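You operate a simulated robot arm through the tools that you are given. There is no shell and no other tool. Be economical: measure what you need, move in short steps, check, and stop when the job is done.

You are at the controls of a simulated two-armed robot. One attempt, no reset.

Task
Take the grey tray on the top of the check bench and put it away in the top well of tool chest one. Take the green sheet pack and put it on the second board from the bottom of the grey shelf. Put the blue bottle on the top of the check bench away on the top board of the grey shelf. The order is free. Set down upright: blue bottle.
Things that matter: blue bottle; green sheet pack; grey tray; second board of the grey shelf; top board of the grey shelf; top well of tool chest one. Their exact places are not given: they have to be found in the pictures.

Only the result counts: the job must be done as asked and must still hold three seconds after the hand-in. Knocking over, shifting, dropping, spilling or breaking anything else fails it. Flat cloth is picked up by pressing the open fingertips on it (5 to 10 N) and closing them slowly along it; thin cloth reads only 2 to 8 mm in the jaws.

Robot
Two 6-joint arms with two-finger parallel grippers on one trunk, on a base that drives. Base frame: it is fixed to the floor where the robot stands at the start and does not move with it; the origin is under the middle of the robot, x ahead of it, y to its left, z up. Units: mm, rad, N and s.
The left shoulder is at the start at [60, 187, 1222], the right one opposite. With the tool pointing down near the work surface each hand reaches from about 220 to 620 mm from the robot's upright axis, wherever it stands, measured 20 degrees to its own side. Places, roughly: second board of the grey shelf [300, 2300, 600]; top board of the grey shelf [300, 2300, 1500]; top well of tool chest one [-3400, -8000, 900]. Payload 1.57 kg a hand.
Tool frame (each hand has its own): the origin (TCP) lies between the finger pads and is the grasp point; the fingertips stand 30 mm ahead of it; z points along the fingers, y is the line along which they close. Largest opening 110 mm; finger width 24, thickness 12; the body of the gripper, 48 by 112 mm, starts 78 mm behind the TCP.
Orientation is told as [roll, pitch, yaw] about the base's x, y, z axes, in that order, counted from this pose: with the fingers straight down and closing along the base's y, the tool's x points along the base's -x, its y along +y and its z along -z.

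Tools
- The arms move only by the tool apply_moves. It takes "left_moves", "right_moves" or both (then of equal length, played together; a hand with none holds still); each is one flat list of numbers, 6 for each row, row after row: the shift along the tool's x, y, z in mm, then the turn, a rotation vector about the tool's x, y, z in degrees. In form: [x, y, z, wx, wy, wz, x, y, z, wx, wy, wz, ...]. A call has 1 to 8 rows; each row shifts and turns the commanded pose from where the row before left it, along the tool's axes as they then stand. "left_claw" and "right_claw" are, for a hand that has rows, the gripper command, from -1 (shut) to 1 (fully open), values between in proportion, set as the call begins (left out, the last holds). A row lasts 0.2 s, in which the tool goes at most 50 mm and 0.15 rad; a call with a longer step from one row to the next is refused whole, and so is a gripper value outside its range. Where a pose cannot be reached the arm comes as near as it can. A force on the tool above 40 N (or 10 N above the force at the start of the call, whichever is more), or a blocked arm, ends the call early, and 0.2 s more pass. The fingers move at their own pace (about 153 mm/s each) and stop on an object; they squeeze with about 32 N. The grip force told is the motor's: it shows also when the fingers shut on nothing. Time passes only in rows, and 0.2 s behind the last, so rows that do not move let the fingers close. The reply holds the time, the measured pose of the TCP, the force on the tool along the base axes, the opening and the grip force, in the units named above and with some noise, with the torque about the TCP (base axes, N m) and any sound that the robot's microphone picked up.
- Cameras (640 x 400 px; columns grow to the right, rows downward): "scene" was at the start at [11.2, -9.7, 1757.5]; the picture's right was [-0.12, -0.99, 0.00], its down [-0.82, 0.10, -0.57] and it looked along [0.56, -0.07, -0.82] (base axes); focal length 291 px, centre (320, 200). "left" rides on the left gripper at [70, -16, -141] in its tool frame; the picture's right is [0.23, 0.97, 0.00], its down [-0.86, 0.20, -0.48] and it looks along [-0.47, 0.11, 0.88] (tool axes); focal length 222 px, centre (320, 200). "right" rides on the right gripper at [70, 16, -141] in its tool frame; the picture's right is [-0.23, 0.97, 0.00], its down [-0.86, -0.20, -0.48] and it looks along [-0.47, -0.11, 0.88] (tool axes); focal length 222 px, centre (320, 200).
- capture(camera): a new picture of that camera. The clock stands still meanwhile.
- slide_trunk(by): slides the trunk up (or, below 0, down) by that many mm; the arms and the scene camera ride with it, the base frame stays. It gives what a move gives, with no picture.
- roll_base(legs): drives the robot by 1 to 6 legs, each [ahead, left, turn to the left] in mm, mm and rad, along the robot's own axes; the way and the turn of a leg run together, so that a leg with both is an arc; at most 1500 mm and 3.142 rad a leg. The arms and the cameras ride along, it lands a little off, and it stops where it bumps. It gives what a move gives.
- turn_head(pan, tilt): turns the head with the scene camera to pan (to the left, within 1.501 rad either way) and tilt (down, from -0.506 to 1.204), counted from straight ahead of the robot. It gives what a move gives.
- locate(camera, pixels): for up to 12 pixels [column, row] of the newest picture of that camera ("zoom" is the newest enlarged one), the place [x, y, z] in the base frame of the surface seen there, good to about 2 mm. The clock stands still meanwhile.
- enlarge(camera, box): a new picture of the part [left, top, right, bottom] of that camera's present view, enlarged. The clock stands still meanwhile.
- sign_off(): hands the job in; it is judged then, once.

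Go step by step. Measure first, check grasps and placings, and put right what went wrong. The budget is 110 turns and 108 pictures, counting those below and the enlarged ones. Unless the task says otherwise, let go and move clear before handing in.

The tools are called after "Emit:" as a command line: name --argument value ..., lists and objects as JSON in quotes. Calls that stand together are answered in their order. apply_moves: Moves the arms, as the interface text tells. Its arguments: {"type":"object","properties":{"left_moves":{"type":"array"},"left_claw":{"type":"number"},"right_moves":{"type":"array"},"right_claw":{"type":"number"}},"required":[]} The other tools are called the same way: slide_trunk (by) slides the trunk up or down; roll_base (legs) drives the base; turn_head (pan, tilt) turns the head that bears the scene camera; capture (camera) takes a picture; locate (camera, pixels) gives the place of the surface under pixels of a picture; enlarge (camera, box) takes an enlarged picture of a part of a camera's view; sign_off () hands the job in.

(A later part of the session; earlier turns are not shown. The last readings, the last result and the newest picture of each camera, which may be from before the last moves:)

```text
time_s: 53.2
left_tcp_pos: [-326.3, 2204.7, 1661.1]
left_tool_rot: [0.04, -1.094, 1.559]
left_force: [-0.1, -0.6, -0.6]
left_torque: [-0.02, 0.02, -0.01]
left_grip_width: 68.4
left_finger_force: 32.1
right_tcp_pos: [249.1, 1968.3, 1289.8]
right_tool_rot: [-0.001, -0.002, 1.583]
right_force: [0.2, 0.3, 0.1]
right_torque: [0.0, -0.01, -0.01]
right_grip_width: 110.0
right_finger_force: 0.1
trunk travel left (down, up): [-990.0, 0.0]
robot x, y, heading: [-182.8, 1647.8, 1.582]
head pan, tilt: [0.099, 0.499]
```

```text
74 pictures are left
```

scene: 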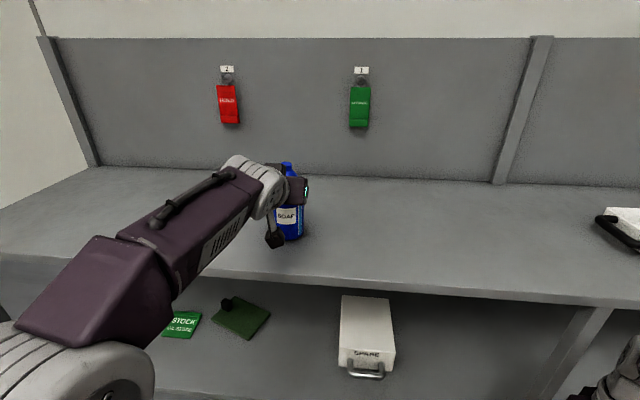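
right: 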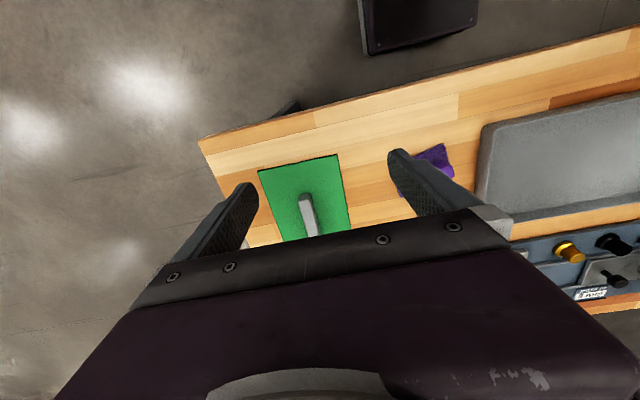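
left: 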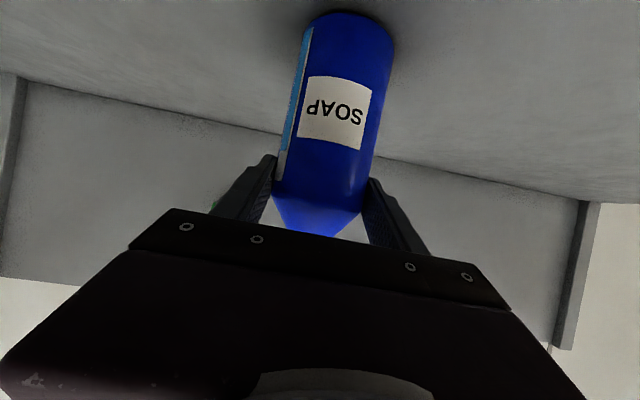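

I'll lower 36 mm with the trunk, then finish in small arm steps while watching the force.

Emit:
slide_trunk --by -36

Emit:
apply_moves --left_moves '[1.3, 0, 0.7, 0, 0, 0, 1.3, 0, 0.7, 0, 0, 0, 1.3, 0, 0.7, 0, 0, 0, 0, 0, 0, 0, 0, 0]'

Emit:
capture --camera "left"

Emit:
locate --camera "left" --pixels '[[350, 10], [350, 18], [350, 24], [350, 32], [350, 50], [200, 60], [420, 60]]'

```text
time_s: 54.0
left_tcp_pos: [-325.8, 2200.6, 1628.8]
left_tool_rot: [0.039, -1.099, 1.559]
left_force: [-0.9, -4.9, 30.1]
left_torque: [0.7, -0.47, -0.05]
left_grip_width: 68.7
left_finger_force: 32.1
right_tcp_pos: [249.5, 1965.6, 1253.8]
right_tool_rot: [0.0, -0.006, 1.583]
right_force: [0.6, -0.5, 0.1]
right_torque: [0.05, -0.01, -0.01]
right_grip_width: 110.0
right_finger_force: 0.1
trunk travel left (down, up): [-954.0, 36.0]
robot x, y, heading: [-187.8, 1643.5, 1.586]
head pan, tilt: [0.099, 0.499]
```

```text
time_s: 55.0
left_tcp_pos: [-326.2, 2200.8, 1625.3]
left_tool_rot: [0.037, -1.103, 1.558]
left_force: [-1.6, -3.1, 31.0]
left_torque: [0.71, -0.47, 0.01]
left_grip_width: 68.9
left_finger_force: 31.7
right_tcp_pos: [250.1, 1964.2, 1253.3]
right_tool_rot: [-0.001, -0.004, 1.583]
right_force: [0.2, 0.0, 0.5]
right_torque: [0.0, 0.01, 0.02]
right_grip_width: 110.2
right_finger_force: 0.1
trunk travel left (down, up): [-954.0, 36.0]
robot x, y, heading: [-181.2, 1648.7, 1.584]
head pan, tilt: [0.099, 0.499]
```

```text
73 pictures are left
```

left: 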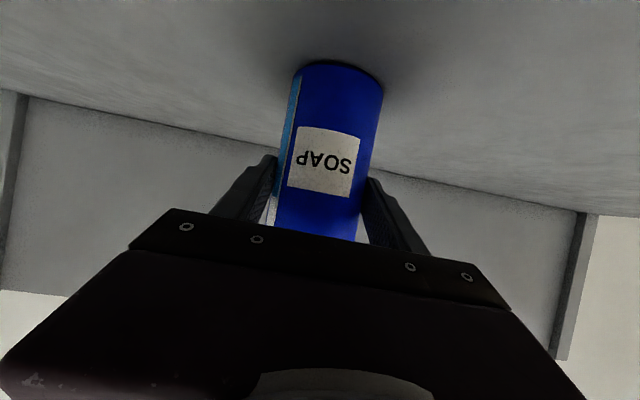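

```text
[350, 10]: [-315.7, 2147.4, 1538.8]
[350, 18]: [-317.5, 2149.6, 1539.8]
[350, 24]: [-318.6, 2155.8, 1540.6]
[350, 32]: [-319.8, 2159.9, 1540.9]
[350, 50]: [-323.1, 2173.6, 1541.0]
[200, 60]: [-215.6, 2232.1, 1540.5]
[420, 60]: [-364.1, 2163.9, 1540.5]
```

The board is carrying the bottle: force is 31 N, and the view matches the one at grasp time. I'll release it gently and look.

Emit:
apply_moves --left_moves '[-0.9, 0, -0.5, 0, 0, 0, 0, 0, 0, 0, 0, 0]'

Emit:
apply_moves --left_moves '[0, 0, 0, 0, 0, 0, 0, 0, 0, 0, 0, 0, 0, 0, 0, 0, 0, 0]' --left_claw 1

Emit:
capture --camera "left"

```text
time_s: 55.6
left_tcp_pos: [-326.1, 2201.0, 1625.7]
left_tool_rot: [0.038, -1.102, 1.557]
left_force: [-1.6, -3.8, 29.8]
left_torque: [0.69, -0.62, -0.01]
left_grip_width: 68.7
left_finger_force: 32.2
right_tcp_pos: [249.8, 1966.3, 1253.1]
right_tool_rot: [0.001, -0.003, 1.583]
right_force: [0.3, 0.5, -0.7]
right_torque: [0.02, 0.02, 0.0]
right_grip_width: 109.9
right_finger_force: 0.0
trunk travel left (down, up): [-954.0, 36.0]
robot x, y, heading: [-179.8, 1638.7, 1.583]
head pan, tilt: [0.099, 0.499]
```

```text
time_s: 56.4
left_tcp_pos: [-326.9, 2205.2, 1619.5]
left_tool_rot: [0.038, -1.089, 1.556]
left_force: [-0.7, 0.3, 0.4]
left_torque: [-0.04, -0.03, 0.0]
left_grip_width: 110.1
left_finger_force: 0.1
right_tcp_pos: [249.8, 1970.8, 1253.3]
right_tool_rot: [-0.001, -0.001, 1.584]
right_force: [0.3, -1.2, 0.4]
right_torque: [0.05, -0.03, 0.01]
right_grip_width: 110.2
right_finger_force: 0.1
trunk travel left (down, up): [-954.0, 36.0]
robot x, y, heading: [-181.1, 1642.2, 1.584]
head pan, tilt: [0.099, 0.499]
```

```text
72 pictures are left
```

left: 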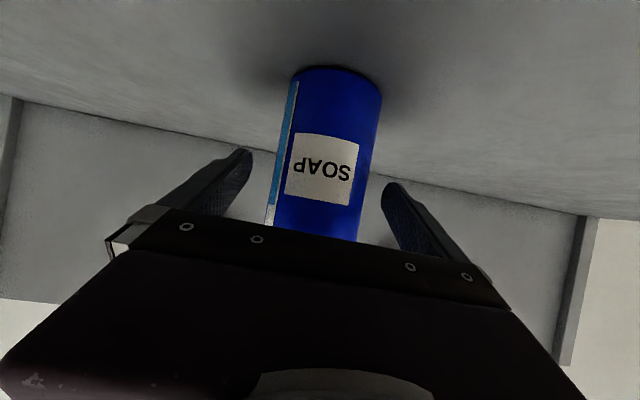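

The bottle stands free between the open fingers. I'll back straight off and check.

Emit:
roll_base --legs '[[-280, 0, 0]]'

Emit:
capture --camera "scene"

```text
time_s: 58.3
left_tcp_pos: [-323.1, 1934.2, 1618.5]
left_tool_rot: [0.041, -1.086, 1.56]
left_force: [-1.1, 0.3, 0.2]
left_torque: [-0.01, 0.03, -0.02]
left_grip_width: 110.0
left_finger_force: 0.0
right_tcp_pos: [252.4, 1697.4, 1251.1]
right_tool_rot: [0.0, 0.004, 1.584]
right_force: [-0.2, 0.5, 0.2]
right_torque: [0.01, 0.0, -0.02]
right_grip_width: 110.1
right_finger_force: 0.1
trunk travel left (down, up): [-954.0, 36.0]
robot x, y, heading: [-181.1, 1364.6, 1.586]
head pan, tilt: [0.099, 0.499]
```

```text
71 pictures are left
```

scene: 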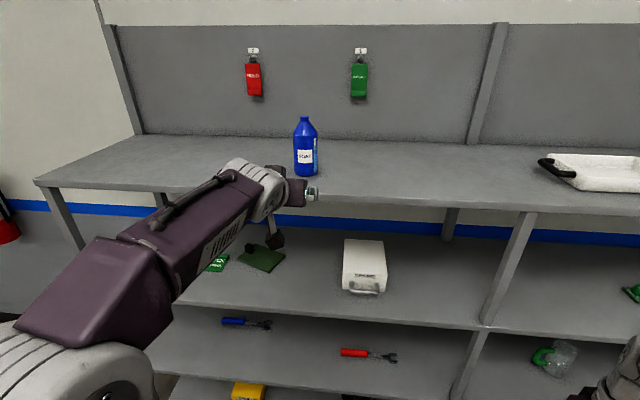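

The bottle stands upright on the top board. I'll retract the left hand, turn back toward the bench, and drive to the green pack for the right hand.

Emit:
apply_moves --left_moves '[40, 0, 0, 0, 0, 0, 40, 0, 0, 0, 0, 0, 40, 0, 0, 0, 0, 0, 40, 0, 0, 0, 0, 0, 40, 0, 0, 0, 0, 0, 40, 0, 0, 0, 0, 0, 40, 0, 0, 0, 0, 0]'

Emit:
roll_base --legs '[[0, 0, -1.586], [0, -1000, 0], [0, -715, 0]]'

Emit:
turn_head --pan -0.3 --tilt 0.75

Emit:
capture --camera "scene"

```text
time_s: 59.9
left_tcp_pos: [-312.1, 1838.9, 1386.0]
left_tool_rot: [0.04, -1.089, 1.558]
left_force: [-0.5, -0.6, 0.6]
left_torque: [0.0, -0.01, -0.01]
left_grip_width: 110.1
left_finger_force: 0.0
left hand out of reach, approached as far as the arm can: row 6, 7
right_tcp_pos: [253.1, 1696.8, 1252.4]
right_tool_rot: [0.0, 0.001, 1.587]
right_force: [-0.2, -0.7, -0.1]
right_torque: [-0.03, 0.02, -0.02]
right_grip_width: 109.9
right_finger_force: 0.0
trunk travel left (down, up): [-954.0, 36.0]
robot x, y, heading: [-181.3, 1367.9, 1.588]
head pan, tilt: [0.099, 0.499]
```

```text
time_s: 72.3
left_tcp_pos: [333.5, -204.1, 1386.0]
left_tool_rot: [0.04, -1.091, -0.006]
left_force: [0.8, 0.3, 0.4]
left_torque: [-0.01, 0.0, -0.01]
left_grip_width: 110.0
left_finger_force: 0.0
right_tcp_pos: [194.3, -771.7, 1253.8]
right_tool_rot: [-0.001, 0.001, 0.019]
right_force: [-0.1, 0.4, 0.1]
right_torque: [-0.01, -0.02, -0.03]
right_grip_width: 110.0
right_finger_force: 0.0
trunk travel left (down, up): [-954.0, 36.0]
robot x, y, heading: [-137.6, -339.2, 0.023]
head pan, tilt: [0.099, 0.499]
```

```text
time_s: 73.2
left_tcp_pos: [333.2, -206.4, 1387.2]
left_tool_rot: [0.041, -1.089, -0.01]
left_force: [-0.1, 0.3, 1.0]
left_torque: [0.01, 0.01, 0.0]
left_grip_width: 110.0
left_finger_force: 0.0
right_tcp_pos: [194.0, -774.1, 1252.3]
right_tool_rot: [0.0, 0.001, 0.019]
right_force: [-0.5, 0.7, -0.1]
right_torque: [0.01, 0.02, -0.01]
right_grip_width: 110.0
right_finger_force: 0.1
trunk travel left (down, up): [-954.0, 36.0]
robot x, y, heading: [-131.8, -342.9, 0.02]
head pan, tilt: [-0.3, 0.75]
```

```text
70 pictures are left
```

scene: 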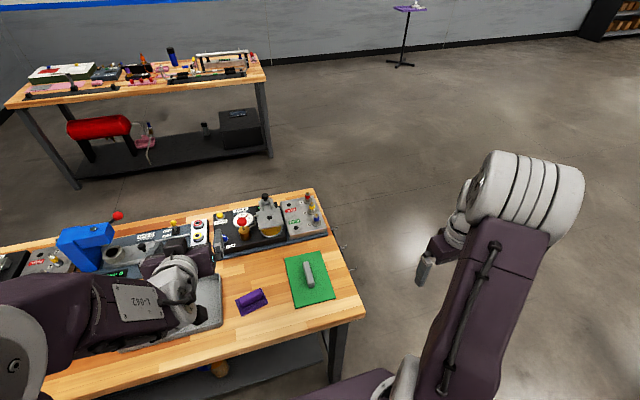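

Emit:
enlarge --camera "scene" --box '[270, 235, 350, 315]'

Emit:
locate --camera "zoom" --pixels '[[300, 210], [330, 375], [330, 230], [345, 300], [230, 250], [150, 170], [370, 140], [230, 570], [500, 500], [420, 330], [280, 300]]'

```text
5.00 times, centred on (310, 275) of scene
```

zoom: 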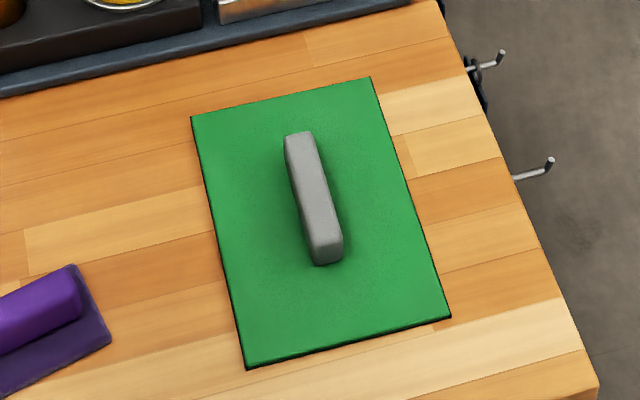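

```text
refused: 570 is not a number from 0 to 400
```

Emit:
locate --camera "zoom" --pixels '[[300, 138], [328, 240], [314, 190], [290, 150], [318, 250], [193, 118], [369, 79], [247, 366], [448, 316], [400, 250], [240, 220], [322, 262]]'

```text
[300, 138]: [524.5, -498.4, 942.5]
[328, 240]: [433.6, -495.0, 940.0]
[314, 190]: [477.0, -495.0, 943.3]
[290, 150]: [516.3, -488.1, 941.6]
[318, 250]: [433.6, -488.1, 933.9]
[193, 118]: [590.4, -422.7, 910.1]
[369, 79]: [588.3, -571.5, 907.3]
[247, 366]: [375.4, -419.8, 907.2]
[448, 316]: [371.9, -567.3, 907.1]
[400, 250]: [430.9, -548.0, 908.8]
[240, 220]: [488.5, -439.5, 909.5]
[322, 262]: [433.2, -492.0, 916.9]
```

The pack spans x 373–589 and y −421…−569, and its handle runs x 433–526 at y≈−495 with its top at z 943. I'll pitch the right hand, lower the trunk, and then approach.

Emit:
apply_moves --right_moves '[0, 0, 0, 0, -8.2, 0, 0, 0, 0, 0, -8.2, 0, 0, 0, 0, 0, -8.2, 0, 0, 0, 0, 0, -8.2, 0, 0, 0, 0, 0, -8.2, 0, 0, 0, 0, 0, -8.2, 0, 0, 0, 0, 0, -8.2, 0, 0, 0, 0, 0, -5.6, 0]'

Emit:
slide_trunk --by -330

Emit:
roll_base --legs '[[-40, 0, -0.02]]'

```text
time_s: 75.0
left_tcp_pos: [333.3, -206.3, 1388.4]
left_tool_rot: [0.042, -1.088, -0.01]
left_force: [-0.5, -0.2, 0.2]
left_torque: [0.0, 0.02, 0.0]
left_grip_width: 109.7
left_finger_force: 0.0
right_tcp_pos: [195.8, -789.3, 1267.1]
right_tool_rot: [0.008, -1.101, 0.013]
right_force: [-0.6, -0.1, 0.0]
right_torque: [0.01, 0.01, -0.03]
right_grip_width: 110.1
right_finger_force: 0.0
right hand out of reach, approached as far as the arm can: row 7, 8
trunk travel left (down, up): [-954.0, 36.0]
robot x, y, heading: [-133.0, -339.6, 0.019]
head pan, tilt: [-0.3, 0.75]
```

```text
time_s: 78.3
left_tcp_pos: [333.2, -205.8, 1056.2]
left_tool_rot: [0.042, -1.089, -0.009]
left_force: [-0.5, 0.1, -1.0]
left_torque: [0.0, 0.0, -0.01]
left_grip_width: 109.9
left_finger_force: 0.0
right_tcp_pos: [196.7, -787.7, 937.9]
right_tool_rot: [0.007, -1.097, 0.013]
right_force: [0.0, -0.3, 0.8]
right_torque: [0.0, -0.05, -0.01]
right_grip_width: 110.0
right_finger_force: 0.0
trunk travel left (down, up): [-624.0, 366.0]
robot x, y, heading: [-140.3, -339.4, 0.023]
head pan, tilt: [-0.3, 0.75]
```

```text
time_s: 79.2
left_tcp_pos: [297.4, -215.4, 1056.4]
left_tool_rot: [0.042, -1.088, -0.025]
left_force: [-0.6, -0.5, -0.3]
left_torque: [-0.02, -0.01, 0.04]
left_grip_width: 110.0
left_finger_force: 0.1
right_tcp_pos: [148.7, -795.0, 936.7]
right_tool_rot: [0.008, -1.096, -0.005]
right_force: [-0.1, 0.2, 0.4]
right_torque: [0.01, -0.02, 0.02]
right_grip_width: 109.7
right_finger_force: 0.0
trunk travel left (down, up): [-624.0, 366.0]
robot x, y, heading: [-174.9, -341.5, -0.001]
head pan, tilt: [-0.3, 0.75]
```

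The right hand is ready, so I'll move it toward a point above the handle.

Emit:
apply_moves --right_moves '[-26, 30, 24, 0, 0, 0, -26, 30, 24, 0, 0, 0, -26, 30, 24, 0, 0, 0, -26, 30, 24, 0, 0, 0, -26, 30, 24, 0, 0, 0, -26, 30, 24, 0, 0, 0, -26, 30, 24, 0, 0, 0, -26, 30, 24, 0, 0, 0]'

Emit:
capture --camera "right"

```text
time_s: 81.0
left_tcp_pos: [296.8, -214.1, 1056.5]
left_tool_rot: [0.04, -1.09, -0.026]
left_force: [0.2, 0.0, 0.2]
left_torque: [0.0, 0.0, 0.0]
left_grip_width: 110.2
left_finger_force: 0.1
right_tcp_pos: [410.9, -572.4, 1036.3]
right_tool_rot: [0.015, -1.094, -0.005]
right_force: [0.2, 0.9, 0.1]
right_torque: [0.03, -0.03, -0.02]
right_grip_width: 110.0
right_finger_force: 0.1
right hand out of reach, approached as far as the arm can: row 1, 8
trunk travel left (down, up): [-624.0, 366.0]
robot x, y, heading: [-177.2, -343.8, -0.005]
head pan, tilt: [-0.3, 0.75]
```

```text
68 pictures are left
```

right: 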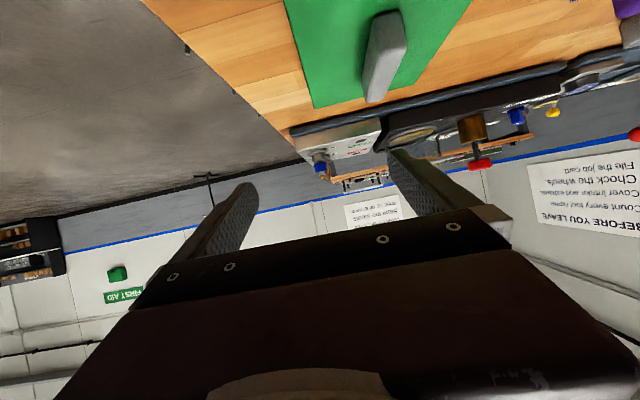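

Emit:
apply_moves --right_moves '[0.6, 26, 25.5, 0, 0, 0, 0.6, 26, 25.5, 0, 0, 0, 0.6, 25, 25, 0, 0, 0, 0, 0, 0, 0, 0, 0]' --right_claw 0.3

Emit:
capture --camera "right"

```text
time_s: 82.0
left_tcp_pos: [296.2, -214.2, 1056.8]
left_tool_rot: [0.041, -1.09, -0.025]
left_force: [-0.9, 1.0, -0.2]
left_torque: [0.02, 0.03, -0.04]
left_grip_width: 110.2
left_finger_force: 0.1
right_tcp_pos: [457.3, -579.6, 991.0]
right_tool_rot: [0.019, -1.095, -0.005]
right_force: [0.3, -0.5, 0.5]
right_torque: [0.0, 0.0, -0.01]
right_grip_width: 71.5
right_finger_force: 0.0
right hand out of reach, approached as far as the arm can: row 1, 2, 3
trunk travel left (down, up): [-624.0, 366.0]
robot x, y, heading: [-175.4, -340.9, 0.002]
head pan, tilt: [-0.3, 0.75]
```

```text
67 pictures are left
```

right: 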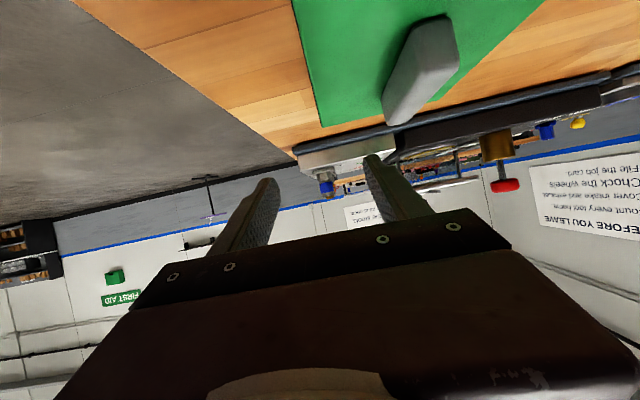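

The hand can't go inward at this height, so I'll shift the whole base left by 84 mm.

Emit:
roll_base --legs '[[15, 84, 0]]'

Emit:
slide_trunk --by -30

Emit:
capture --camera "right"

```text
time_s: 83.0
left_tcp_pos: [311.4, -131.3, 1057.3]
left_tool_rot: [0.039, -1.087, -0.026]
left_force: [-0.3, 0.3, 0.8]
left_torque: [0.0, 0.0, -0.02]
left_grip_width: 110.0
left_finger_force: 0.0
right_tcp_pos: [472.1, -497.8, 992.3]
right_tool_rot: [0.019, -1.095, -0.006]
right_force: [-0.5, -0.5, 0.3]
right_torque: [0.01, -0.01, -0.06]
right_grip_width: 71.2
right_finger_force: 0.0
trunk travel left (down, up): [-624.0, 366.0]
robot x, y, heading: [-161.9, -260.8, -0.003]
head pan, tilt: [-0.3, 0.75]
```

```text
time_s: 83.8
left_tcp_pos: [311.4, -132.4, 1027.0]
left_tool_rot: [0.039, -1.09, -0.028]
left_force: [0.5, 0.2, -0.7]
left_torque: [-0.03, -0.04, 0.01]
left_grip_width: 109.9
left_finger_force: 0.1
right_tcp_pos: [471.4, -495.9, 962.4]
right_tool_rot: [0.02, -1.095, -0.003]
right_force: [0.0, -0.8, -0.5]
right_torque: [0.04, 0.0, 0.01]
right_grip_width: 71.7
right_finger_force: 0.0
trunk travel left (down, up): [-594.0, 396.0]
robot x, y, heading: [-165.6, -260.7, -0.0]
head pan, tilt: [-0.3, 0.75]
```

```text
66 pictures are left
```

right: 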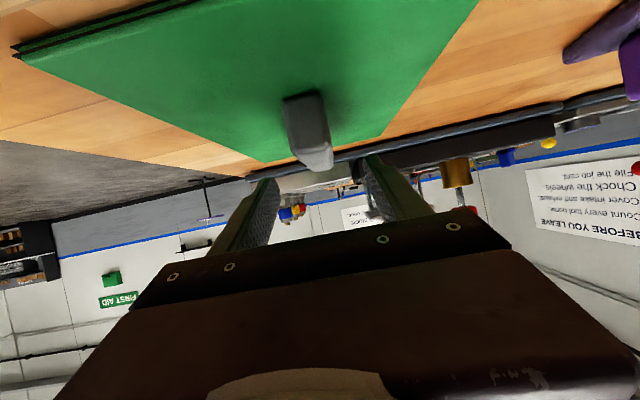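

The handle is centred between the fingers, and the layered edge at (20,50) shows it really is a pack of sheets. I'll lower 27 mm and close.

Emit:
slide_trunk --by -27

Emit:
apply_moves --right_moves '[0, 0, 0, 0, 0, 0, 0, 0, 0, 0, 0, 0, 0, 0, 0, 0, 0, 0]' --right_claw -1

Emit:
capture --camera "right"

```text
time_s: 84.5
left_tcp_pos: [311.0, -132.5, 999.7]
left_tool_rot: [0.042, -1.089, -0.025]
left_force: [0.0, 0.1, -0.2]
left_torque: [0.01, 0.03, 0.02]
left_grip_width: 110.1
left_finger_force: 0.0
right_tcp_pos: [471.8, -497.2, 934.9]
right_tool_rot: [0.019, -1.094, -0.005]
right_force: [-0.8, -0.9, 0.8]
right_torque: [0.03, 0.01, 0.01]
right_grip_width: 71.6
right_finger_force: 0.1
trunk travel left (down, up): [-567.0, 423.0]
robot x, y, heading: [-158.8, -260.1, -0.002]
head pan, tilt: [-0.3, 0.75]
```

```text
time_s: 85.3
left_tcp_pos: [311.8, -133.3, 997.5]
left_tool_rot: [0.04, -1.088, -0.026]
left_force: [-0.6, 0.2, 0.4]
left_torque: [-0.02, 0.03, -0.02]
left_grip_width: 110.1
left_finger_force: 0.1
right_tcp_pos: [471.4, -497.0, 934.5]
right_tool_rot: [0.018, -1.096, -0.005]
right_force: [-0.1, 0.4, 2.6]
right_torque: [-0.25, 0.06, -0.13]
right_grip_width: 23.6
right_finger_force: 31.9
trunk travel left (down, up): [-567.0, 423.0]
robot x, y, heading: [-162.1, -263.6, -0.002]
head pan, tilt: [-0.3, 0.75]
```

```text
65 pictures are left
```

right: 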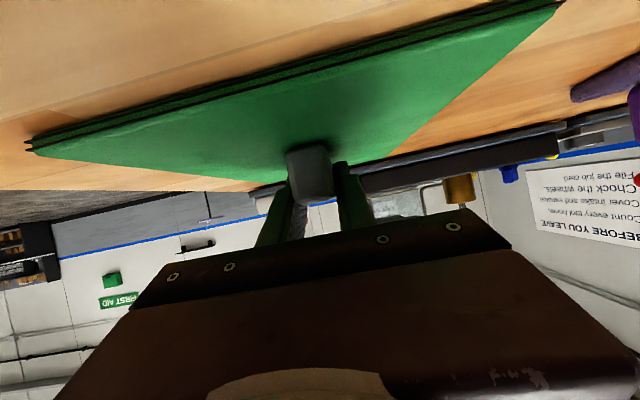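

I have the handle at 23.6 mm. I'll lift and check.

Emit:
slide_trunk --by 200

Emit:
capture --camera "right"

```text
time_s: 87.5
left_tcp_pos: [311.6, -132.7, 1199.6]
left_tool_rot: [0.04, -1.088, -0.028]
left_force: [-0.1, 0.9, 0.1]
left_torque: [0.04, 0.0, 0.0]
left_grip_width: 109.8
left_finger_force: 0.0
right_tcp_pos: [472.9, -497.4, 1133.7]
right_tool_rot: [0.021, -1.094, -0.004]
right_force: [-0.2, 0.8, -0.5]
right_torque: [-0.02, 0.03, 0.01]
right_grip_width: 23.5
right_finger_force: 31.5
trunk travel left (down, up): [-767.0, 223.0]
robot x, y, heading: [-159.4, -260.6, 0.002]
head pan, tilt: [-0.3, 0.75]
```

```text
64 pictures are left
```

right: 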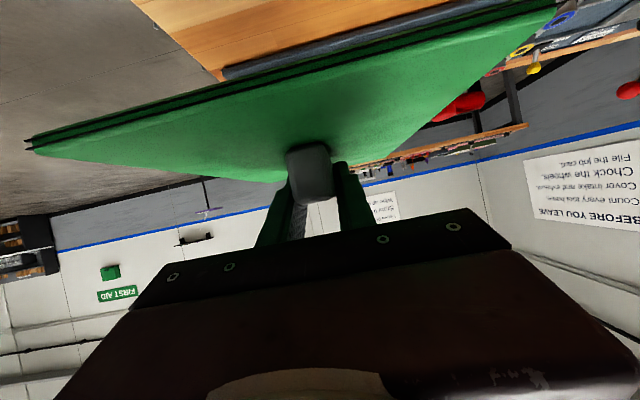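

The pack is held level. I'll raise the trunk fully to clear the bench items, drive left, and turn to the shelf from farther back.

Emit:
slide_trunk --by 220

Emit:
roll_base --legs '[[-25, 1000, 0], [0, 460, 0], [0, 0, 1.571]]'

Emit:
turn_head --pan 0 --tilt 0.65

Emit:
capture --camera "scene"

```text
time_s: 89.8
left_tcp_pos: [311.7, -133.1, 1420.2]
left_tool_rot: [0.04, -1.09, -0.027]
left_force: [-0.4, 0.6, -0.5]
left_torque: [0.03, -0.01, 0.02]
left_grip_width: 109.8
left_finger_force: 0.0
right_tcp_pos: [472.4, -497.2, 1354.7]
right_tool_rot: [0.021, -1.095, -0.006]
right_force: [1.2, -0.2, -1.4]
right_torque: [0.02, -0.02, -0.01]
right_grip_width: 23.6
right_finger_force: 31.9
trunk travel left (down, up): [-987.0, 3.0]
robot x, y, heading: [-164.6, -263.3, -0.003]
head pan, tilt: [-0.3, 0.75]
```

```text
time_s: 101.3
left_tcp_pos: [-293.2, 1699.1, 1419.3]
left_tool_rot: [0.044, -1.088, 1.519]
left_force: [-0.3, -0.3, -0.2]
left_torque: [-0.01, 0.04, 0.01]
left_grip_width: 110.2
left_finger_force: 0.1
right_tcp_pos: [76.8, 1851.5, 1354.6]
right_tool_rot: [0.021, -1.094, 1.54]
right_force: [-0.4, 0.8, -2.1]
right_torque: [0.0, 0.02, 0.04]
right_grip_width: 23.4
right_finger_force: 31.7
trunk travel left (down, up): [-987.0, 3.0]
robot x, y, heading: [-178.7, 1223.8, 1.54]
head pan, tilt: [-0.3, 0.75]
```

```text
time_s: 102.1
left_tcp_pos: [-293.2, 1699.0, 1418.8]
left_tool_rot: [0.041, -1.088, 1.518]
left_force: [0.4, -0.4, 0.5]
left_torque: [-0.02, 0.01, -0.02]
left_grip_width: 110.0
left_finger_force: 0.0
right_tcp_pos: [76.1, 1851.8, 1354.5]
right_tool_rot: [0.02, -1.094, 1.539]
right_force: [0.2, -0.7, -1.4]
right_torque: [-0.01, 0.02, 0.0]
right_grip_width: 23.4
right_finger_force: 31.9
trunk travel left (down, up): [-987.0, 3.0]
robot x, y, heading: [-180.7, 1222.1, 1.544]
head pan, tilt: [0.0, 0.649]
```

```text
63 pictures are left
```

scene: 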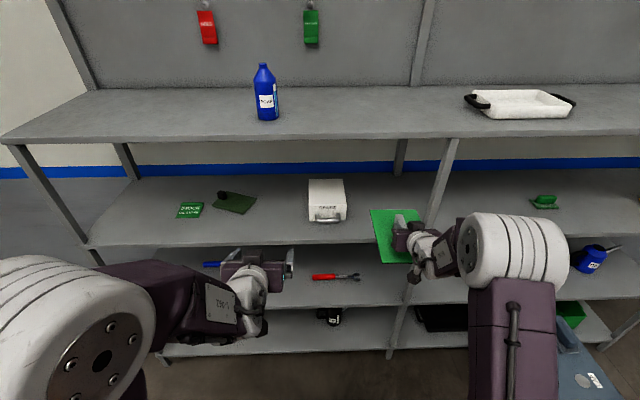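

I'll locate the post and the wrenches on the second board to choose a free spot.

Emit:
locate --camera "scene" --pixels '[[314, 277], [358, 275], [206, 265], [395, 320], [438, 200], [378, 290], [300, 300], [345, 212], [320, 318]]'

Emit:
enlarge --camera "scene" --box '[260, 230, 420, 330]'

```text
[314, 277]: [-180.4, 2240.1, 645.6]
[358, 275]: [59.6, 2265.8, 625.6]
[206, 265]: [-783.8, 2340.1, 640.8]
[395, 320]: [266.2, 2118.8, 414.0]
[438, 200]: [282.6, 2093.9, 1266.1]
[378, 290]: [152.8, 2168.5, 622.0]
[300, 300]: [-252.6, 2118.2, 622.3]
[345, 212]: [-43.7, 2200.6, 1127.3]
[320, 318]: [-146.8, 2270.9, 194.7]
```

```text
4.00 times, centred on (340, 280) of scene
```

zoom: 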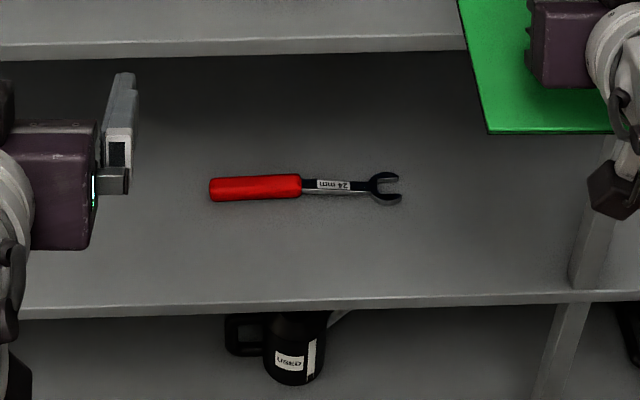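

There is a free slot between the red wrench's tip (x≈60) and the post (x≈265), so I'll centre the pack at x≈163. First I'll lower the trunk to board level, then move partway.

Emit:
slide_trunk --by -655

Emit:
roll_base --legs '[[100, 0, 0.027], [0, -88, 0]]'

Emit:
turn_head --pan -0.3 --tilt 0.3

Emit:
capture --camera "scene"

Emit:
capture --camera "right"

```text
refused: -655 is not a number from -400 to 400
```

```text
time_s: 103.9
left_tcp_pos: [-226.3, 1792.0, 1419.6]
left_tool_rot: [0.022, -1.092, 1.563]
left_force: [-1.0, -0.6, 0.5]
left_torque: [0.02, -0.04, -0.1]
left_grip_width: 109.8
left_finger_force: 0.1
right_tcp_pos: [137.3, 1955.2, 1359.1]
right_tool_rot: [0.003, -1.097, 1.587]
right_force: [-0.7, 0.2, -1.1]
right_torque: [-0.04, -0.05, -0.09]
right_grip_width: 23.4
right_finger_force: 31.7
trunk travel left (down, up): [-987.0, 3.0]
robot x, y, heading: [-87.3, 1325.6, 1.574]
head pan, tilt: [0.0, 0.649]
```

```text
time_s: 104.8
left_tcp_pos: [-214.5, 1797.2, 1419.6]
left_tool_rot: [0.043, -1.088, 1.546]
left_force: [0.7, -0.3, 0.3]
left_torque: [0.01, -0.01, -0.02]
left_grip_width: 109.9
left_finger_force: 0.0
right_tcp_pos: [149.6, 1958.8, 1355.1]
right_tool_rot: [0.022, -1.095, 1.567]
right_force: [0.2, 0.5, -2.0]
right_torque: [-0.04, 0.0, 0.02]
right_grip_width: 23.3
right_finger_force: 31.7
trunk travel left (down, up): [-987.0, 3.0]
robot x, y, heading: [-88.2, 1327.1, 1.575]
head pan, tilt: [-0.3, 0.3]
```

```text
61 pictures are left
```

scene: 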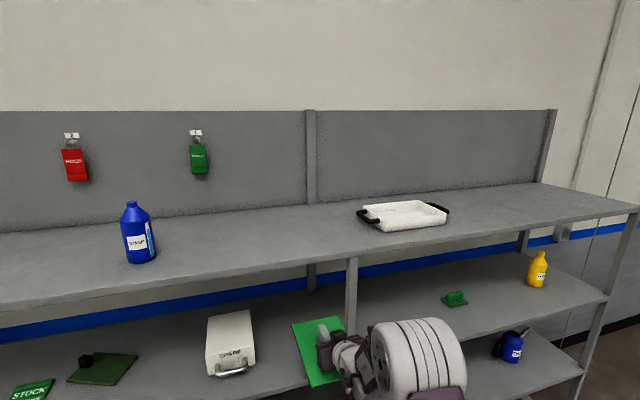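

```text
60 pictures are left
```

right: 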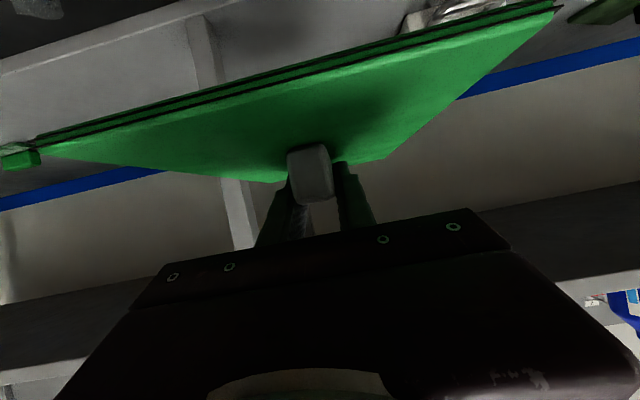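

The slide limit is 400 per call, so the base moved while the pack was still high. The pack's far edge is close to the shelf front, so I'll back off 80 mm before lowering in two slides.

Emit:
roll_base --legs '[[-80, 0, 0]]'

Emit:
slide_trunk --by -400

Emit:
slide_trunk --by -255

Emit:
turn_head --pan -0.3 --tilt 0.4

Emit:
capture --camera "scene"

```text
time_s: 105.8
left_tcp_pos: [-216.3, 1727.1, 1414.6]
left_tool_rot: [0.041, -1.079, 1.551]
left_force: [0.3, 1.4, 0.3]
left_torque: [-0.02, 0.0, 0.0]
left_grip_width: 110.1
left_finger_force: 0.0
right_tcp_pos: [147.1, 1889.1, 1347.8]
right_tool_rot: [0.02, -1.084, 1.573]
right_force: [0.4, 0.6, -1.3]
right_torque: [0.0, 0.01, 0.03]
right_grip_width: 23.4
right_finger_force: 32.0
trunk travel left (down, up): [-987.0, 3.0]
robot x, y, heading: [-85.4, 1240.9, 1.582]
head pan, tilt: [-0.3, 0.3]
```

```text
time_s: 109.7
left_tcp_pos: [-215.4, 1715.4, 1019.5]
left_tool_rot: [0.042, -1.089, 1.552]
left_force: [0.4, 0.1, 0.1]
left_torque: [0.02, -0.02, 0.02]
left_grip_width: 110.1
left_finger_force: 0.1
right_tcp_pos: [147.9, 1878.2, 953.7]
right_tool_rot: [0.019, -1.094, 1.572]
right_force: [0.1, -0.6, -0.8]
right_torque: [-0.07, -0.01, 0.02]
right_grip_width: 23.8
right_finger_force: 32.3
trunk travel left (down, up): [-587.0, 403.0]
robot x, y, heading: [-84.8, 1243.7, 1.577]
head pan, tilt: [-0.3, 0.3]
```

```text
time_s: 112.3
left_tcp_pos: [-214.3, 1716.3, 765.2]
left_tool_rot: [0.039, -1.089, 1.551]
left_force: [0.1, 0.1, 0.6]
left_torque: [0.0, 0.0, 0.0]
left_grip_width: 109.9
left_finger_force: 0.0
right_tcp_pos: [147.0, 1877.2, 700.0]
right_tool_rot: [0.019, -1.095, 1.572]
right_force: [-0.4, 0.2, -0.9]
right_torque: [0.01, 0.01, 0.02]
right_grip_width: 23.4
right_finger_force: 31.9
trunk travel left (down, up): [-332.0, 658.0]
robot x, y, heading: [-85.3, 1245.2, 1.575]
head pan, tilt: [-0.3, 0.3]
```

```text
time_s: 112.9
left_tcp_pos: [-216.5, 1715.3, 766.0]
left_tool_rot: [0.041, -1.09, 1.55]
left_force: [0.1, 0.7, -0.4]
left_torque: [0.02, 0.01, -0.07]
left_grip_width: 109.9
left_finger_force: 0.0
right_tcp_pos: [147.3, 1878.4, 699.2]
right_tool_rot: [0.02, -1.095, 1.575]
right_force: [0.1, -0.8, -1.3]
right_torque: [0.02, 0.0, -0.02]
right_grip_width: 23.4
right_finger_force: 31.8
trunk travel left (down, up): [-332.0, 658.0]
robot x, y, heading: [-86.4, 1244.0, 1.573]
head pan, tilt: [-0.3, 0.4]
```

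```text
59 pictures are left
```

scene: 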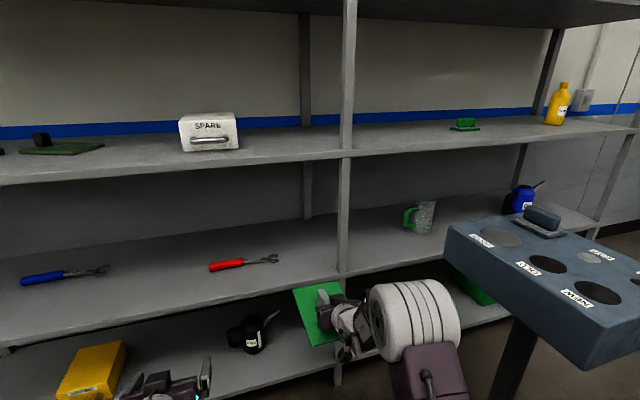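

Emit:
locate --camera "scene" --pixels '[[277, 260], [336, 262], [348, 265], [310, 345], [293, 290], [336, 342], [455, 320], [440, 370], [448, 250], [583, 370], [105, 270], [405, 215]]'

```text
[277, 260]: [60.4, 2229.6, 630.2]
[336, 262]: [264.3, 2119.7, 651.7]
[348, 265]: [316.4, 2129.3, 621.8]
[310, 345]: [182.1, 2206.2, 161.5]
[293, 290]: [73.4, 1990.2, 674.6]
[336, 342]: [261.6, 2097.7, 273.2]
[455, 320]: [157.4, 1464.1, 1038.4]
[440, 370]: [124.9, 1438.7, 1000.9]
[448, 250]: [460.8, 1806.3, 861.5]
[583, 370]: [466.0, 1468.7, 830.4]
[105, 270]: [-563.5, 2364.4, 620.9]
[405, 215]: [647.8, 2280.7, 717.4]
```

The gap runs from the wrench tip (x=60) to the post (x=262), and the pack spans ±75 about the TCP, so the target TCP x is ≈161. I'll adjust sideways first while still outside the shelf.

Emit:
roll_base --legs '[[60, -14, 0]]'

Emit:
turn_head --pan -0.3 --tilt 0.5

```text
time_s: 113.9
left_tcp_pos: [-202.5, 1776.7, 763.9]
left_tool_rot: [0.042, -1.087, 1.55]
left_force: [-0.2, 0.5, 0.7]
left_torque: [-0.01, 0.02, -0.01]
left_grip_width: 110.1
left_finger_force: 0.2
right_tcp_pos: [160.9, 1940.7, 698.5]
right_tool_rot: [0.021, -1.092, 1.573]
right_force: [0.1, -0.2, -2.0]
right_torque: [-0.02, 0.03, -0.02]
right_grip_width: 23.7
right_finger_force: 32.5
trunk travel left (down, up): [-332.0, 658.0]
robot x, y, heading: [-70.8, 1302.6, 1.574]
head pan, tilt: [-0.3, 0.4]
```

```text
time_s: 114.6
left_tcp_pos: [-202.3, 1775.7, 765.4]
left_tool_rot: [0.039, -1.09, 1.552]
left_force: [0.5, 0.5, 0.2]
left_torque: [0.01, 0.01, 0.02]
left_grip_width: 109.9
left_finger_force: 0.1
right_tcp_pos: [160.3, 1939.5, 699.5]
right_tool_rot: [0.02, -1.096, 1.572]
right_force: [0.9, 0.0, -1.7]
right_torque: [0.01, 0.03, -0.02]
right_grip_width: 23.7
right_finger_force: 32.3
trunk travel left (down, up): [-332.0, 658.0]
robot x, y, heading: [-68.9, 1301.0, 1.576]
head pan, tilt: [-0.3, 0.499]
```

Right TCP x is 160.5 as wanted. I'll drive straight in, 285 mm.

Emit:
roll_base --legs '[[285, 0, 0]]'

Emit:
capture --camera "scene"

Emit:
capture --camera "right"

```text
time_s: 116.6
left_tcp_pos: [-203.8, 2065.8, 763.7]
left_tool_rot: [0.04, -1.087, 1.549]
left_force: [-0.4, 0.7, -1.1]
left_torque: [0.0, 0.03, 0.0]
left_grip_width: 110.2
left_finger_force: 0.1
right_tcp_pos: [160.1, 2226.8, 698.8]
right_tool_rot: [0.019, -1.093, 1.572]
right_force: [0.4, 0.6, -1.4]
right_torque: [0.0, 0.01, 0.0]
right_grip_width: 23.7
right_finger_force: 32.1
trunk travel left (down, up): [-332.0, 658.0]
robot x, y, heading: [-78.5, 1592.7, 1.571]
head pan, tilt: [-0.3, 0.499]
```

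```text
58 pictures are left
```

scene: 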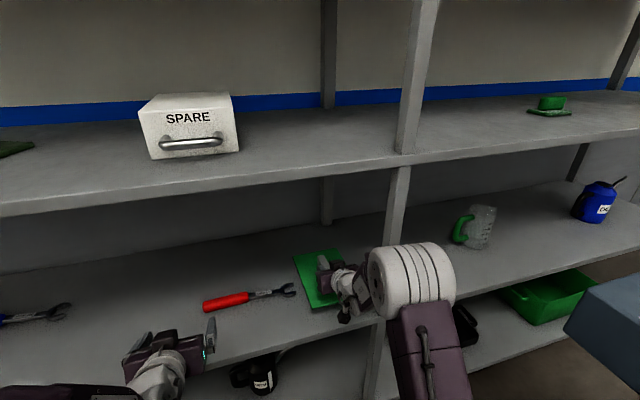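

```text
57 pictures are left
```

right: 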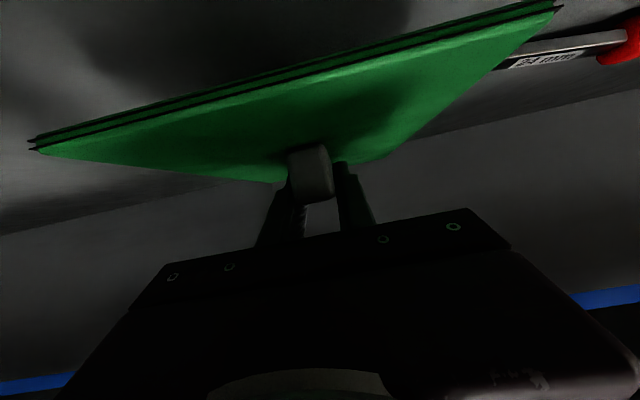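

Emit:
enlarge --camera "scene" --box '[240, 230, 400, 330]'

Emit:
locate --camera "scene" --pixels '[[294, 287], [294, 257], [311, 305], [303, 282], [336, 250], [291, 295]]'

```text
4.00 times, centred on (320, 280) of scene
```

zoom: 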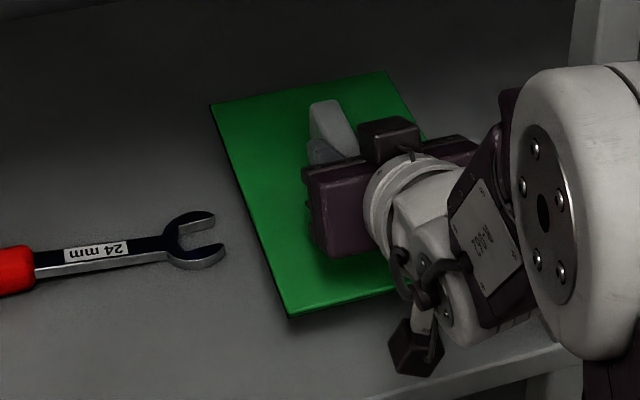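

```text
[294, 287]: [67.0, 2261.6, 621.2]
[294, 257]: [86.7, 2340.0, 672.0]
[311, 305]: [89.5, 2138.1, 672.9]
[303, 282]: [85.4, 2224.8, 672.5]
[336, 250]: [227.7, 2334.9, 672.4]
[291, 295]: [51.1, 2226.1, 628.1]
```

The sheet's left edge is at x≈87 and the wrench tip at ≈62, so there's room. I'll lower 38 mm, then small steps to contact.

Emit:
slide_trunk --by -38

Emit:
apply_moves --right_moves '[1.3, 0, 0.7, 0, 0, 0, 1.3, 0, 0.7, 0, 0, 0, 1.3, 0, 0.7, 0, 0, 0, 0, 0, 0, 0, 0, 0]'

Emit:
capture --camera "right"

```text
time_s: 117.4
left_tcp_pos: [-202.7, 2064.3, 726.6]
left_tool_rot: [0.041, -1.089, 1.55]
left_force: [-0.2, -0.7, 0.3]
left_torque: [0.02, 0.02, -0.02]
left_grip_width: 109.8
left_finger_force: 0.2
right_tcp_pos: [160.5, 2227.3, 661.1]
right_tool_rot: [0.02, -1.096, 1.574]
right_force: [-0.2, 0.2, -0.5]
right_torque: [-0.01, 0.01, -0.05]
right_grip_width: 23.7
right_finger_force: 32.1
trunk travel left (down, up): [-294.0, 696.0]
robot x, y, heading: [-75.0, 1590.8, 1.571]
head pan, tilt: [-0.3, 0.499]
```

```text
time_s: 118.4
left_tcp_pos: [-203.1, 2064.3, 726.3]
left_tool_rot: [0.041, -1.091, 1.55]
left_force: [0.7, 0.2, -0.2]
left_torque: [0.0, 0.01, 0.03]
left_grip_width: 110.0
left_finger_force: 0.1
right_tcp_pos: [160.3, 2226.3, 657.6]
right_tool_rot: [0.021, -1.096, 1.574]
right_force: [-0.1, -0.2, -0.3]
right_torque: [-0.04, 0.03, 0.04]
right_grip_width: 23.5
right_finger_force: 32.2
trunk travel left (down, up): [-294.0, 696.0]
robot x, y, heading: [-75.1, 1591.6, 1.574]
head pan, tilt: [-0.3, 0.499]
```

```text
55 pictures are left
```

right: 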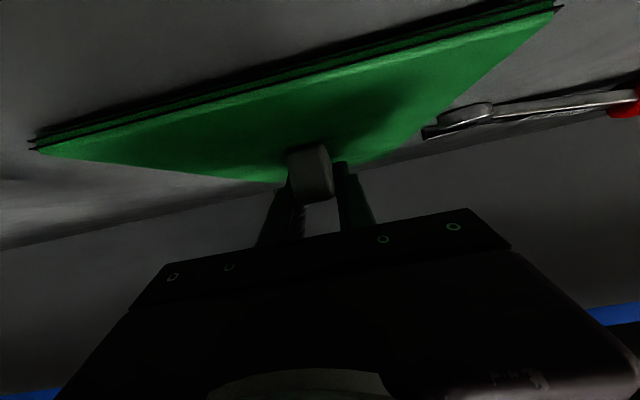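

I can see a few millimetres still to go and no contact force yet, so I'll continue down in small steps.

Emit:
apply_moves --right_moves '[0.9, 0, 0.45, 0, 0, 0, 0.9, 0, 0.45, 0, 0, 0, 0.9, 0, 0.45, 0, 0, 0, 0, 0, 0, 0, 0, 0]'

```text
time_s: 119.4
left_tcp_pos: [-203.4, 2064.3, 726.7]
left_tool_rot: [0.039, -1.088, 1.55]
left_force: [0.3, -0.5, 0.7]
left_torque: [-0.01, -0.04, 0.0]
left_grip_width: 109.8
left_finger_force: 0.0
right_tcp_pos: [160.2, 2228.3, 654.8]
right_tool_rot: [0.022, -1.096, 1.572]
right_force: [0.9, 1.5, 3.8]
right_torque: [0.08, -0.5, -0.08]
right_grip_width: 23.4
right_finger_force: 32.6
trunk travel left (down, up): [-294.0, 696.0]
robot x, y, heading: [-77.3, 1595.0, 1.576]
head pan, tilt: [-0.3, 0.499]
```

The pack has made contact (about 4–5 N). I'll open.

Emit:
apply_moves --right_moves '[0, 0, 0, 0, 0, 0, 0, 0, 0, 0, 0, 0, 0, 0, 0, 0, 0, 0]' --right_claw 0.3

Emit:
slide_trunk --by 60

Emit:
roll_base --legs '[[-345, 0, 0]]'

Emit:
capture --camera "scene"

```text
time_s: 120.2
left_tcp_pos: [-203.3, 2065.0, 727.2]
left_tool_rot: [0.039, -1.089, 1.549]
left_force: [0.5, 0.6, 0.7]
left_torque: [0.03, -0.01, 0.0]
left_grip_width: 110.0
left_finger_force: 0.2
right_tcp_pos: [159.9, 2227.6, 653.7]
right_tool_rot: [0.024, -1.093, 1.572]
right_force: [0.6, 0.3, 0.1]
right_torque: [0.04, 0.01, -0.01]
right_grip_width: 71.5
right_finger_force: 0.0
trunk travel left (down, up): [-294.0, 696.0]
robot x, y, heading: [-70.7, 1590.5, 1.578]
head pan, tilt: [-0.3, 0.499]
```

```text
time_s: 121.2
left_tcp_pos: [-203.4, 2065.0, 786.8]
left_tool_rot: [0.039, -1.089, 1.551]
left_force: [0.2, 0.8, -0.4]
left_torque: [0.01, 0.01, 0.02]
left_grip_width: 110.1
left_finger_force: 0.0
right_tcp_pos: [159.8, 2228.1, 713.5]
right_tool_rot: [0.023, -1.095, 1.573]
right_force: [-0.7, 0.4, 0.0]
right_torque: [0.0, 0.0, 0.01]
right_grip_width: 71.6
right_finger_force: 0.1
trunk travel left (down, up): [-354.0, 636.0]
robot x, y, heading: [-75.3, 1593.7, 1.574]
head pan, tilt: [-0.3, 0.499]
```

```text
time_s: 123.5
left_tcp_pos: [-200.8, 1720.4, 787.2]
left_tool_rot: [0.04, -1.088, 1.545]
left_force: [0.5, 0.1, -0.1]
left_torque: [0.02, 0.0, -0.04]
left_grip_width: 110.0
left_finger_force: 0.1
right_tcp_pos: [162.3, 1880.9, 713.8]
right_tool_rot: [0.023, -1.095, 1.567]
right_force: [0.9, 0.4, 0.5]
right_torque: [0.01, 0.01, 0.05]
right_grip_width: 71.6
right_finger_force: 0.1
trunk travel left (down, up): [-354.0, 636.0]
robot x, y, heading: [-71.2, 1246.4, 1.57]
head pan, tilt: [-0.3, 0.499]
```

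```text
54 pictures are left
```

scene: 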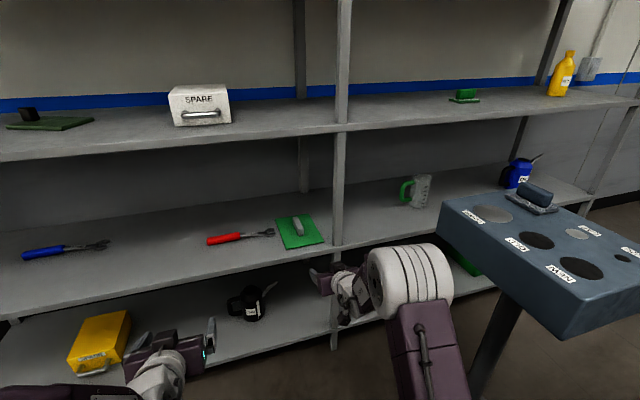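

The pack lies on the second board, clear of the wrench and post. Next I'll raise the trunk, put both hands back to pointing down, and return to the tray.

Emit:
slide_trunk --by 400

Emit:
slide_trunk --by 130

Emit:
apply_moves --left_moves '[0, 0, 0, 0, 8.2, 0, 0, 0, 0, 0, 8.2, 0, 0, 0, 0, 0, 8.2, 0, 0, 0, 0, 0, 8.2, 0, 0, 0, 0, 0, 8.2, 0, 0, 0, 0, 0, 8.2, 0, 0, 0, 0, 0, 8.2, 0, 0, 0, 0, 0, 5, 0]' --right_moves '[0, 0, 0, 0, 8.2, 0, 0, 0, 0, 0, 8.2, 0, 0, 0, 0, 0, 8.2, 0, 0, 0, 0, 0, 8.2, 0, 0, 0, 0, 0, 8.2, 0, 0, 0, 0, 0, 8.2, 0, 0, 0, 0, 0, 8.2, 0, 0, 0, 0, 0, 5.3, 0]' --right_claw 1

Emit:
roll_base --legs '[[0, 115, 0], [0, 0, -1.571], [0, -1266, 0]]'

Emit:
turn_head --pan 0 --tilt 0.9

Emit:
capture --camera "scene"

```text
time_s: 127.3
left_tcp_pos: [-200.9, 1721.5, 1187.6]
left_tool_rot: [0.041, -1.09, 1.547]
left_force: [-0.3, -0.1, 0.3]
left_torque: [0.02, 0.05, 0.01]
left_grip_width: 109.9
left_finger_force: 0.1
right_tcp_pos: [164.5, 1881.6, 1113.0]
right_tool_rot: [0.022, -1.092, 1.567]
right_force: [-0.6, -0.1, 0.6]
right_torque: [-0.02, -0.01, -0.03]
right_grip_width: 71.4
right_finger_force: 0.0
trunk travel left (down, up): [-754.0, 236.0]
robot x, y, heading: [-71.6, 1244.6, 1.568]
head pan, tilt: [-0.3, 0.499]
```

```text
time_s: 128.9
left_tcp_pos: [-201.4, 1721.2, 1316.1]
left_tool_rot: [0.04, -1.09, 1.547]
left_force: [1.3, 0.8, 1.3]
left_torque: [0.0, 0.0, 0.03]
left_grip_width: 109.9
left_finger_force: 0.0
right_tcp_pos: [163.7, 1881.6, 1242.5]
right_tool_rot: [0.023, -1.093, 1.568]
right_force: [0.6, 0.1, -0.4]
right_torque: [0.02, 0.01, 0.01]
right_grip_width: 71.5
right_finger_force: 0.0
trunk travel left (down, up): [-884.0, 106.0]
robot x, y, heading: [-71.6, 1247.2, 1.57]
head pan, tilt: [-0.3, 0.499]
```

```text
time_s: 130.7
left_tcp_pos: [-204.3, 1720.8, 1317.0]
left_tool_rot: [0.017, 0.001, 1.581]
left_force: [-0.4, -0.5, 0.5]
left_torque: [0.02, -0.01, 0.0]
left_grip_width: 109.8
left_finger_force: 0.1
left hand out of reach, approached as far as the arm can: row 3
right_tcp_pos: [137.5, 1865.4, 1240.3]
right_tool_rot: [0.083, -0.157, 1.653]
right_force: [1.1, -0.2, 0.4]
right_torque: [0.0, 0.02, -0.03]
right_grip_width: 109.8
right_finger_force: 0.1
right hand out of reach, approached as far as the arm can: row 3, 4, 7, 8
trunk travel left (down, up): [-884.0, 106.0]
robot x, y, heading: [-69.9, 1246.7, 1.571]
head pan, tilt: [-0.3, 0.499]
```

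```text
time_s: 141.6
left_tcp_pos: [306.8, 119.7, 1318.1]
left_tool_rot: [0.017, 0.0, 0.018]
left_force: [-0.3, -0.2, 0.4]
left_torque: [-0.02, 0.04, 0.0]
left_grip_width: 110.0
left_finger_force: 0.0
right_tcp_pos: [454.0, -220.4, 1241.7]
right_tool_rot: [0.082, -0.158, 0.089]
right_force: [1.5, -0.2, 0.3]
right_torque: [-0.01, -0.01, 0.01]
right_grip_width: 110.2
right_finger_force: 0.0
trunk travel left (down, up): [-884.0, 106.0]
robot x, y, heading: [-165.9, -12.7, 0.006]
head pan, tilt: [-0.3, 0.499]
```

```text
time_s: 142.5
left_tcp_pos: [305.5, 120.0, 1316.9]
left_tool_rot: [0.02, 0.001, 0.02]
left_force: [-0.5, 0.4, 0.1]
left_torque: [0.02, -0.04, -0.01]
left_grip_width: 109.7
left_finger_force: 0.0
right_tcp_pos: [454.6, -221.4, 1240.9]
right_tool_rot: [0.084, -0.159, 0.088]
right_force: [-0.5, -0.6, 0.0]
right_torque: [0.0, 0.01, -0.03]
right_grip_width: 110.1
right_finger_force: 0.0
trunk travel left (down, up): [-884.0, 106.0]
robot x, y, heading: [-168.3, -15.9, 0.01]
head pan, tilt: [0.0, 0.901]
```

```text
53 pictures are left
```

scene: 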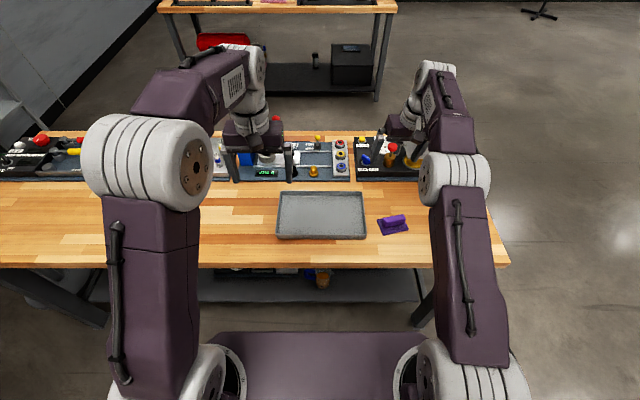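

Next I'll measure the tray.

Emit:
enlarge --camera "scene" --box '[256, 175, 384, 255]'

Emit:
locate --camera "zoom" --pixels '[[118, 90], [535, 90], [102, 310], [545, 310], [125, 200], [540, 200], [112, 200], [320, 90], [320, 310], [320, 200], [320, 325], [548, 150]]'

```text
5.00 times, centred on (320, 215) of scene
```

zoom: 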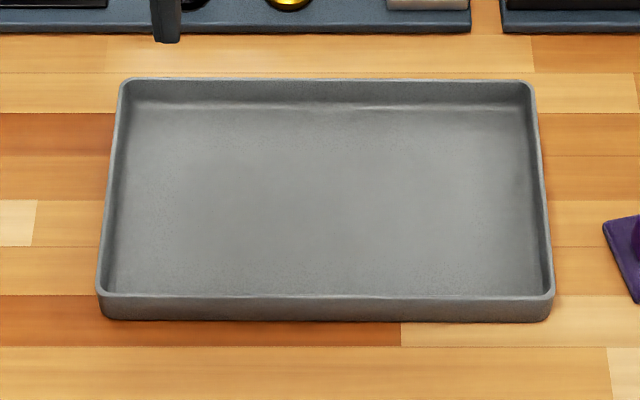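

```text
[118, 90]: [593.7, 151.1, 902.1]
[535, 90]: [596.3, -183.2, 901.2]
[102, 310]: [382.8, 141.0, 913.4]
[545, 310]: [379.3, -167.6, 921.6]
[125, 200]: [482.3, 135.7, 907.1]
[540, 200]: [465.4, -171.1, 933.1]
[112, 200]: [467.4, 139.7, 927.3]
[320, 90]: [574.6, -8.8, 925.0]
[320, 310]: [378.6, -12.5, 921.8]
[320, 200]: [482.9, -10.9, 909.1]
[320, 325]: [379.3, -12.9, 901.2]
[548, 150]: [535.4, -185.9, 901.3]
```

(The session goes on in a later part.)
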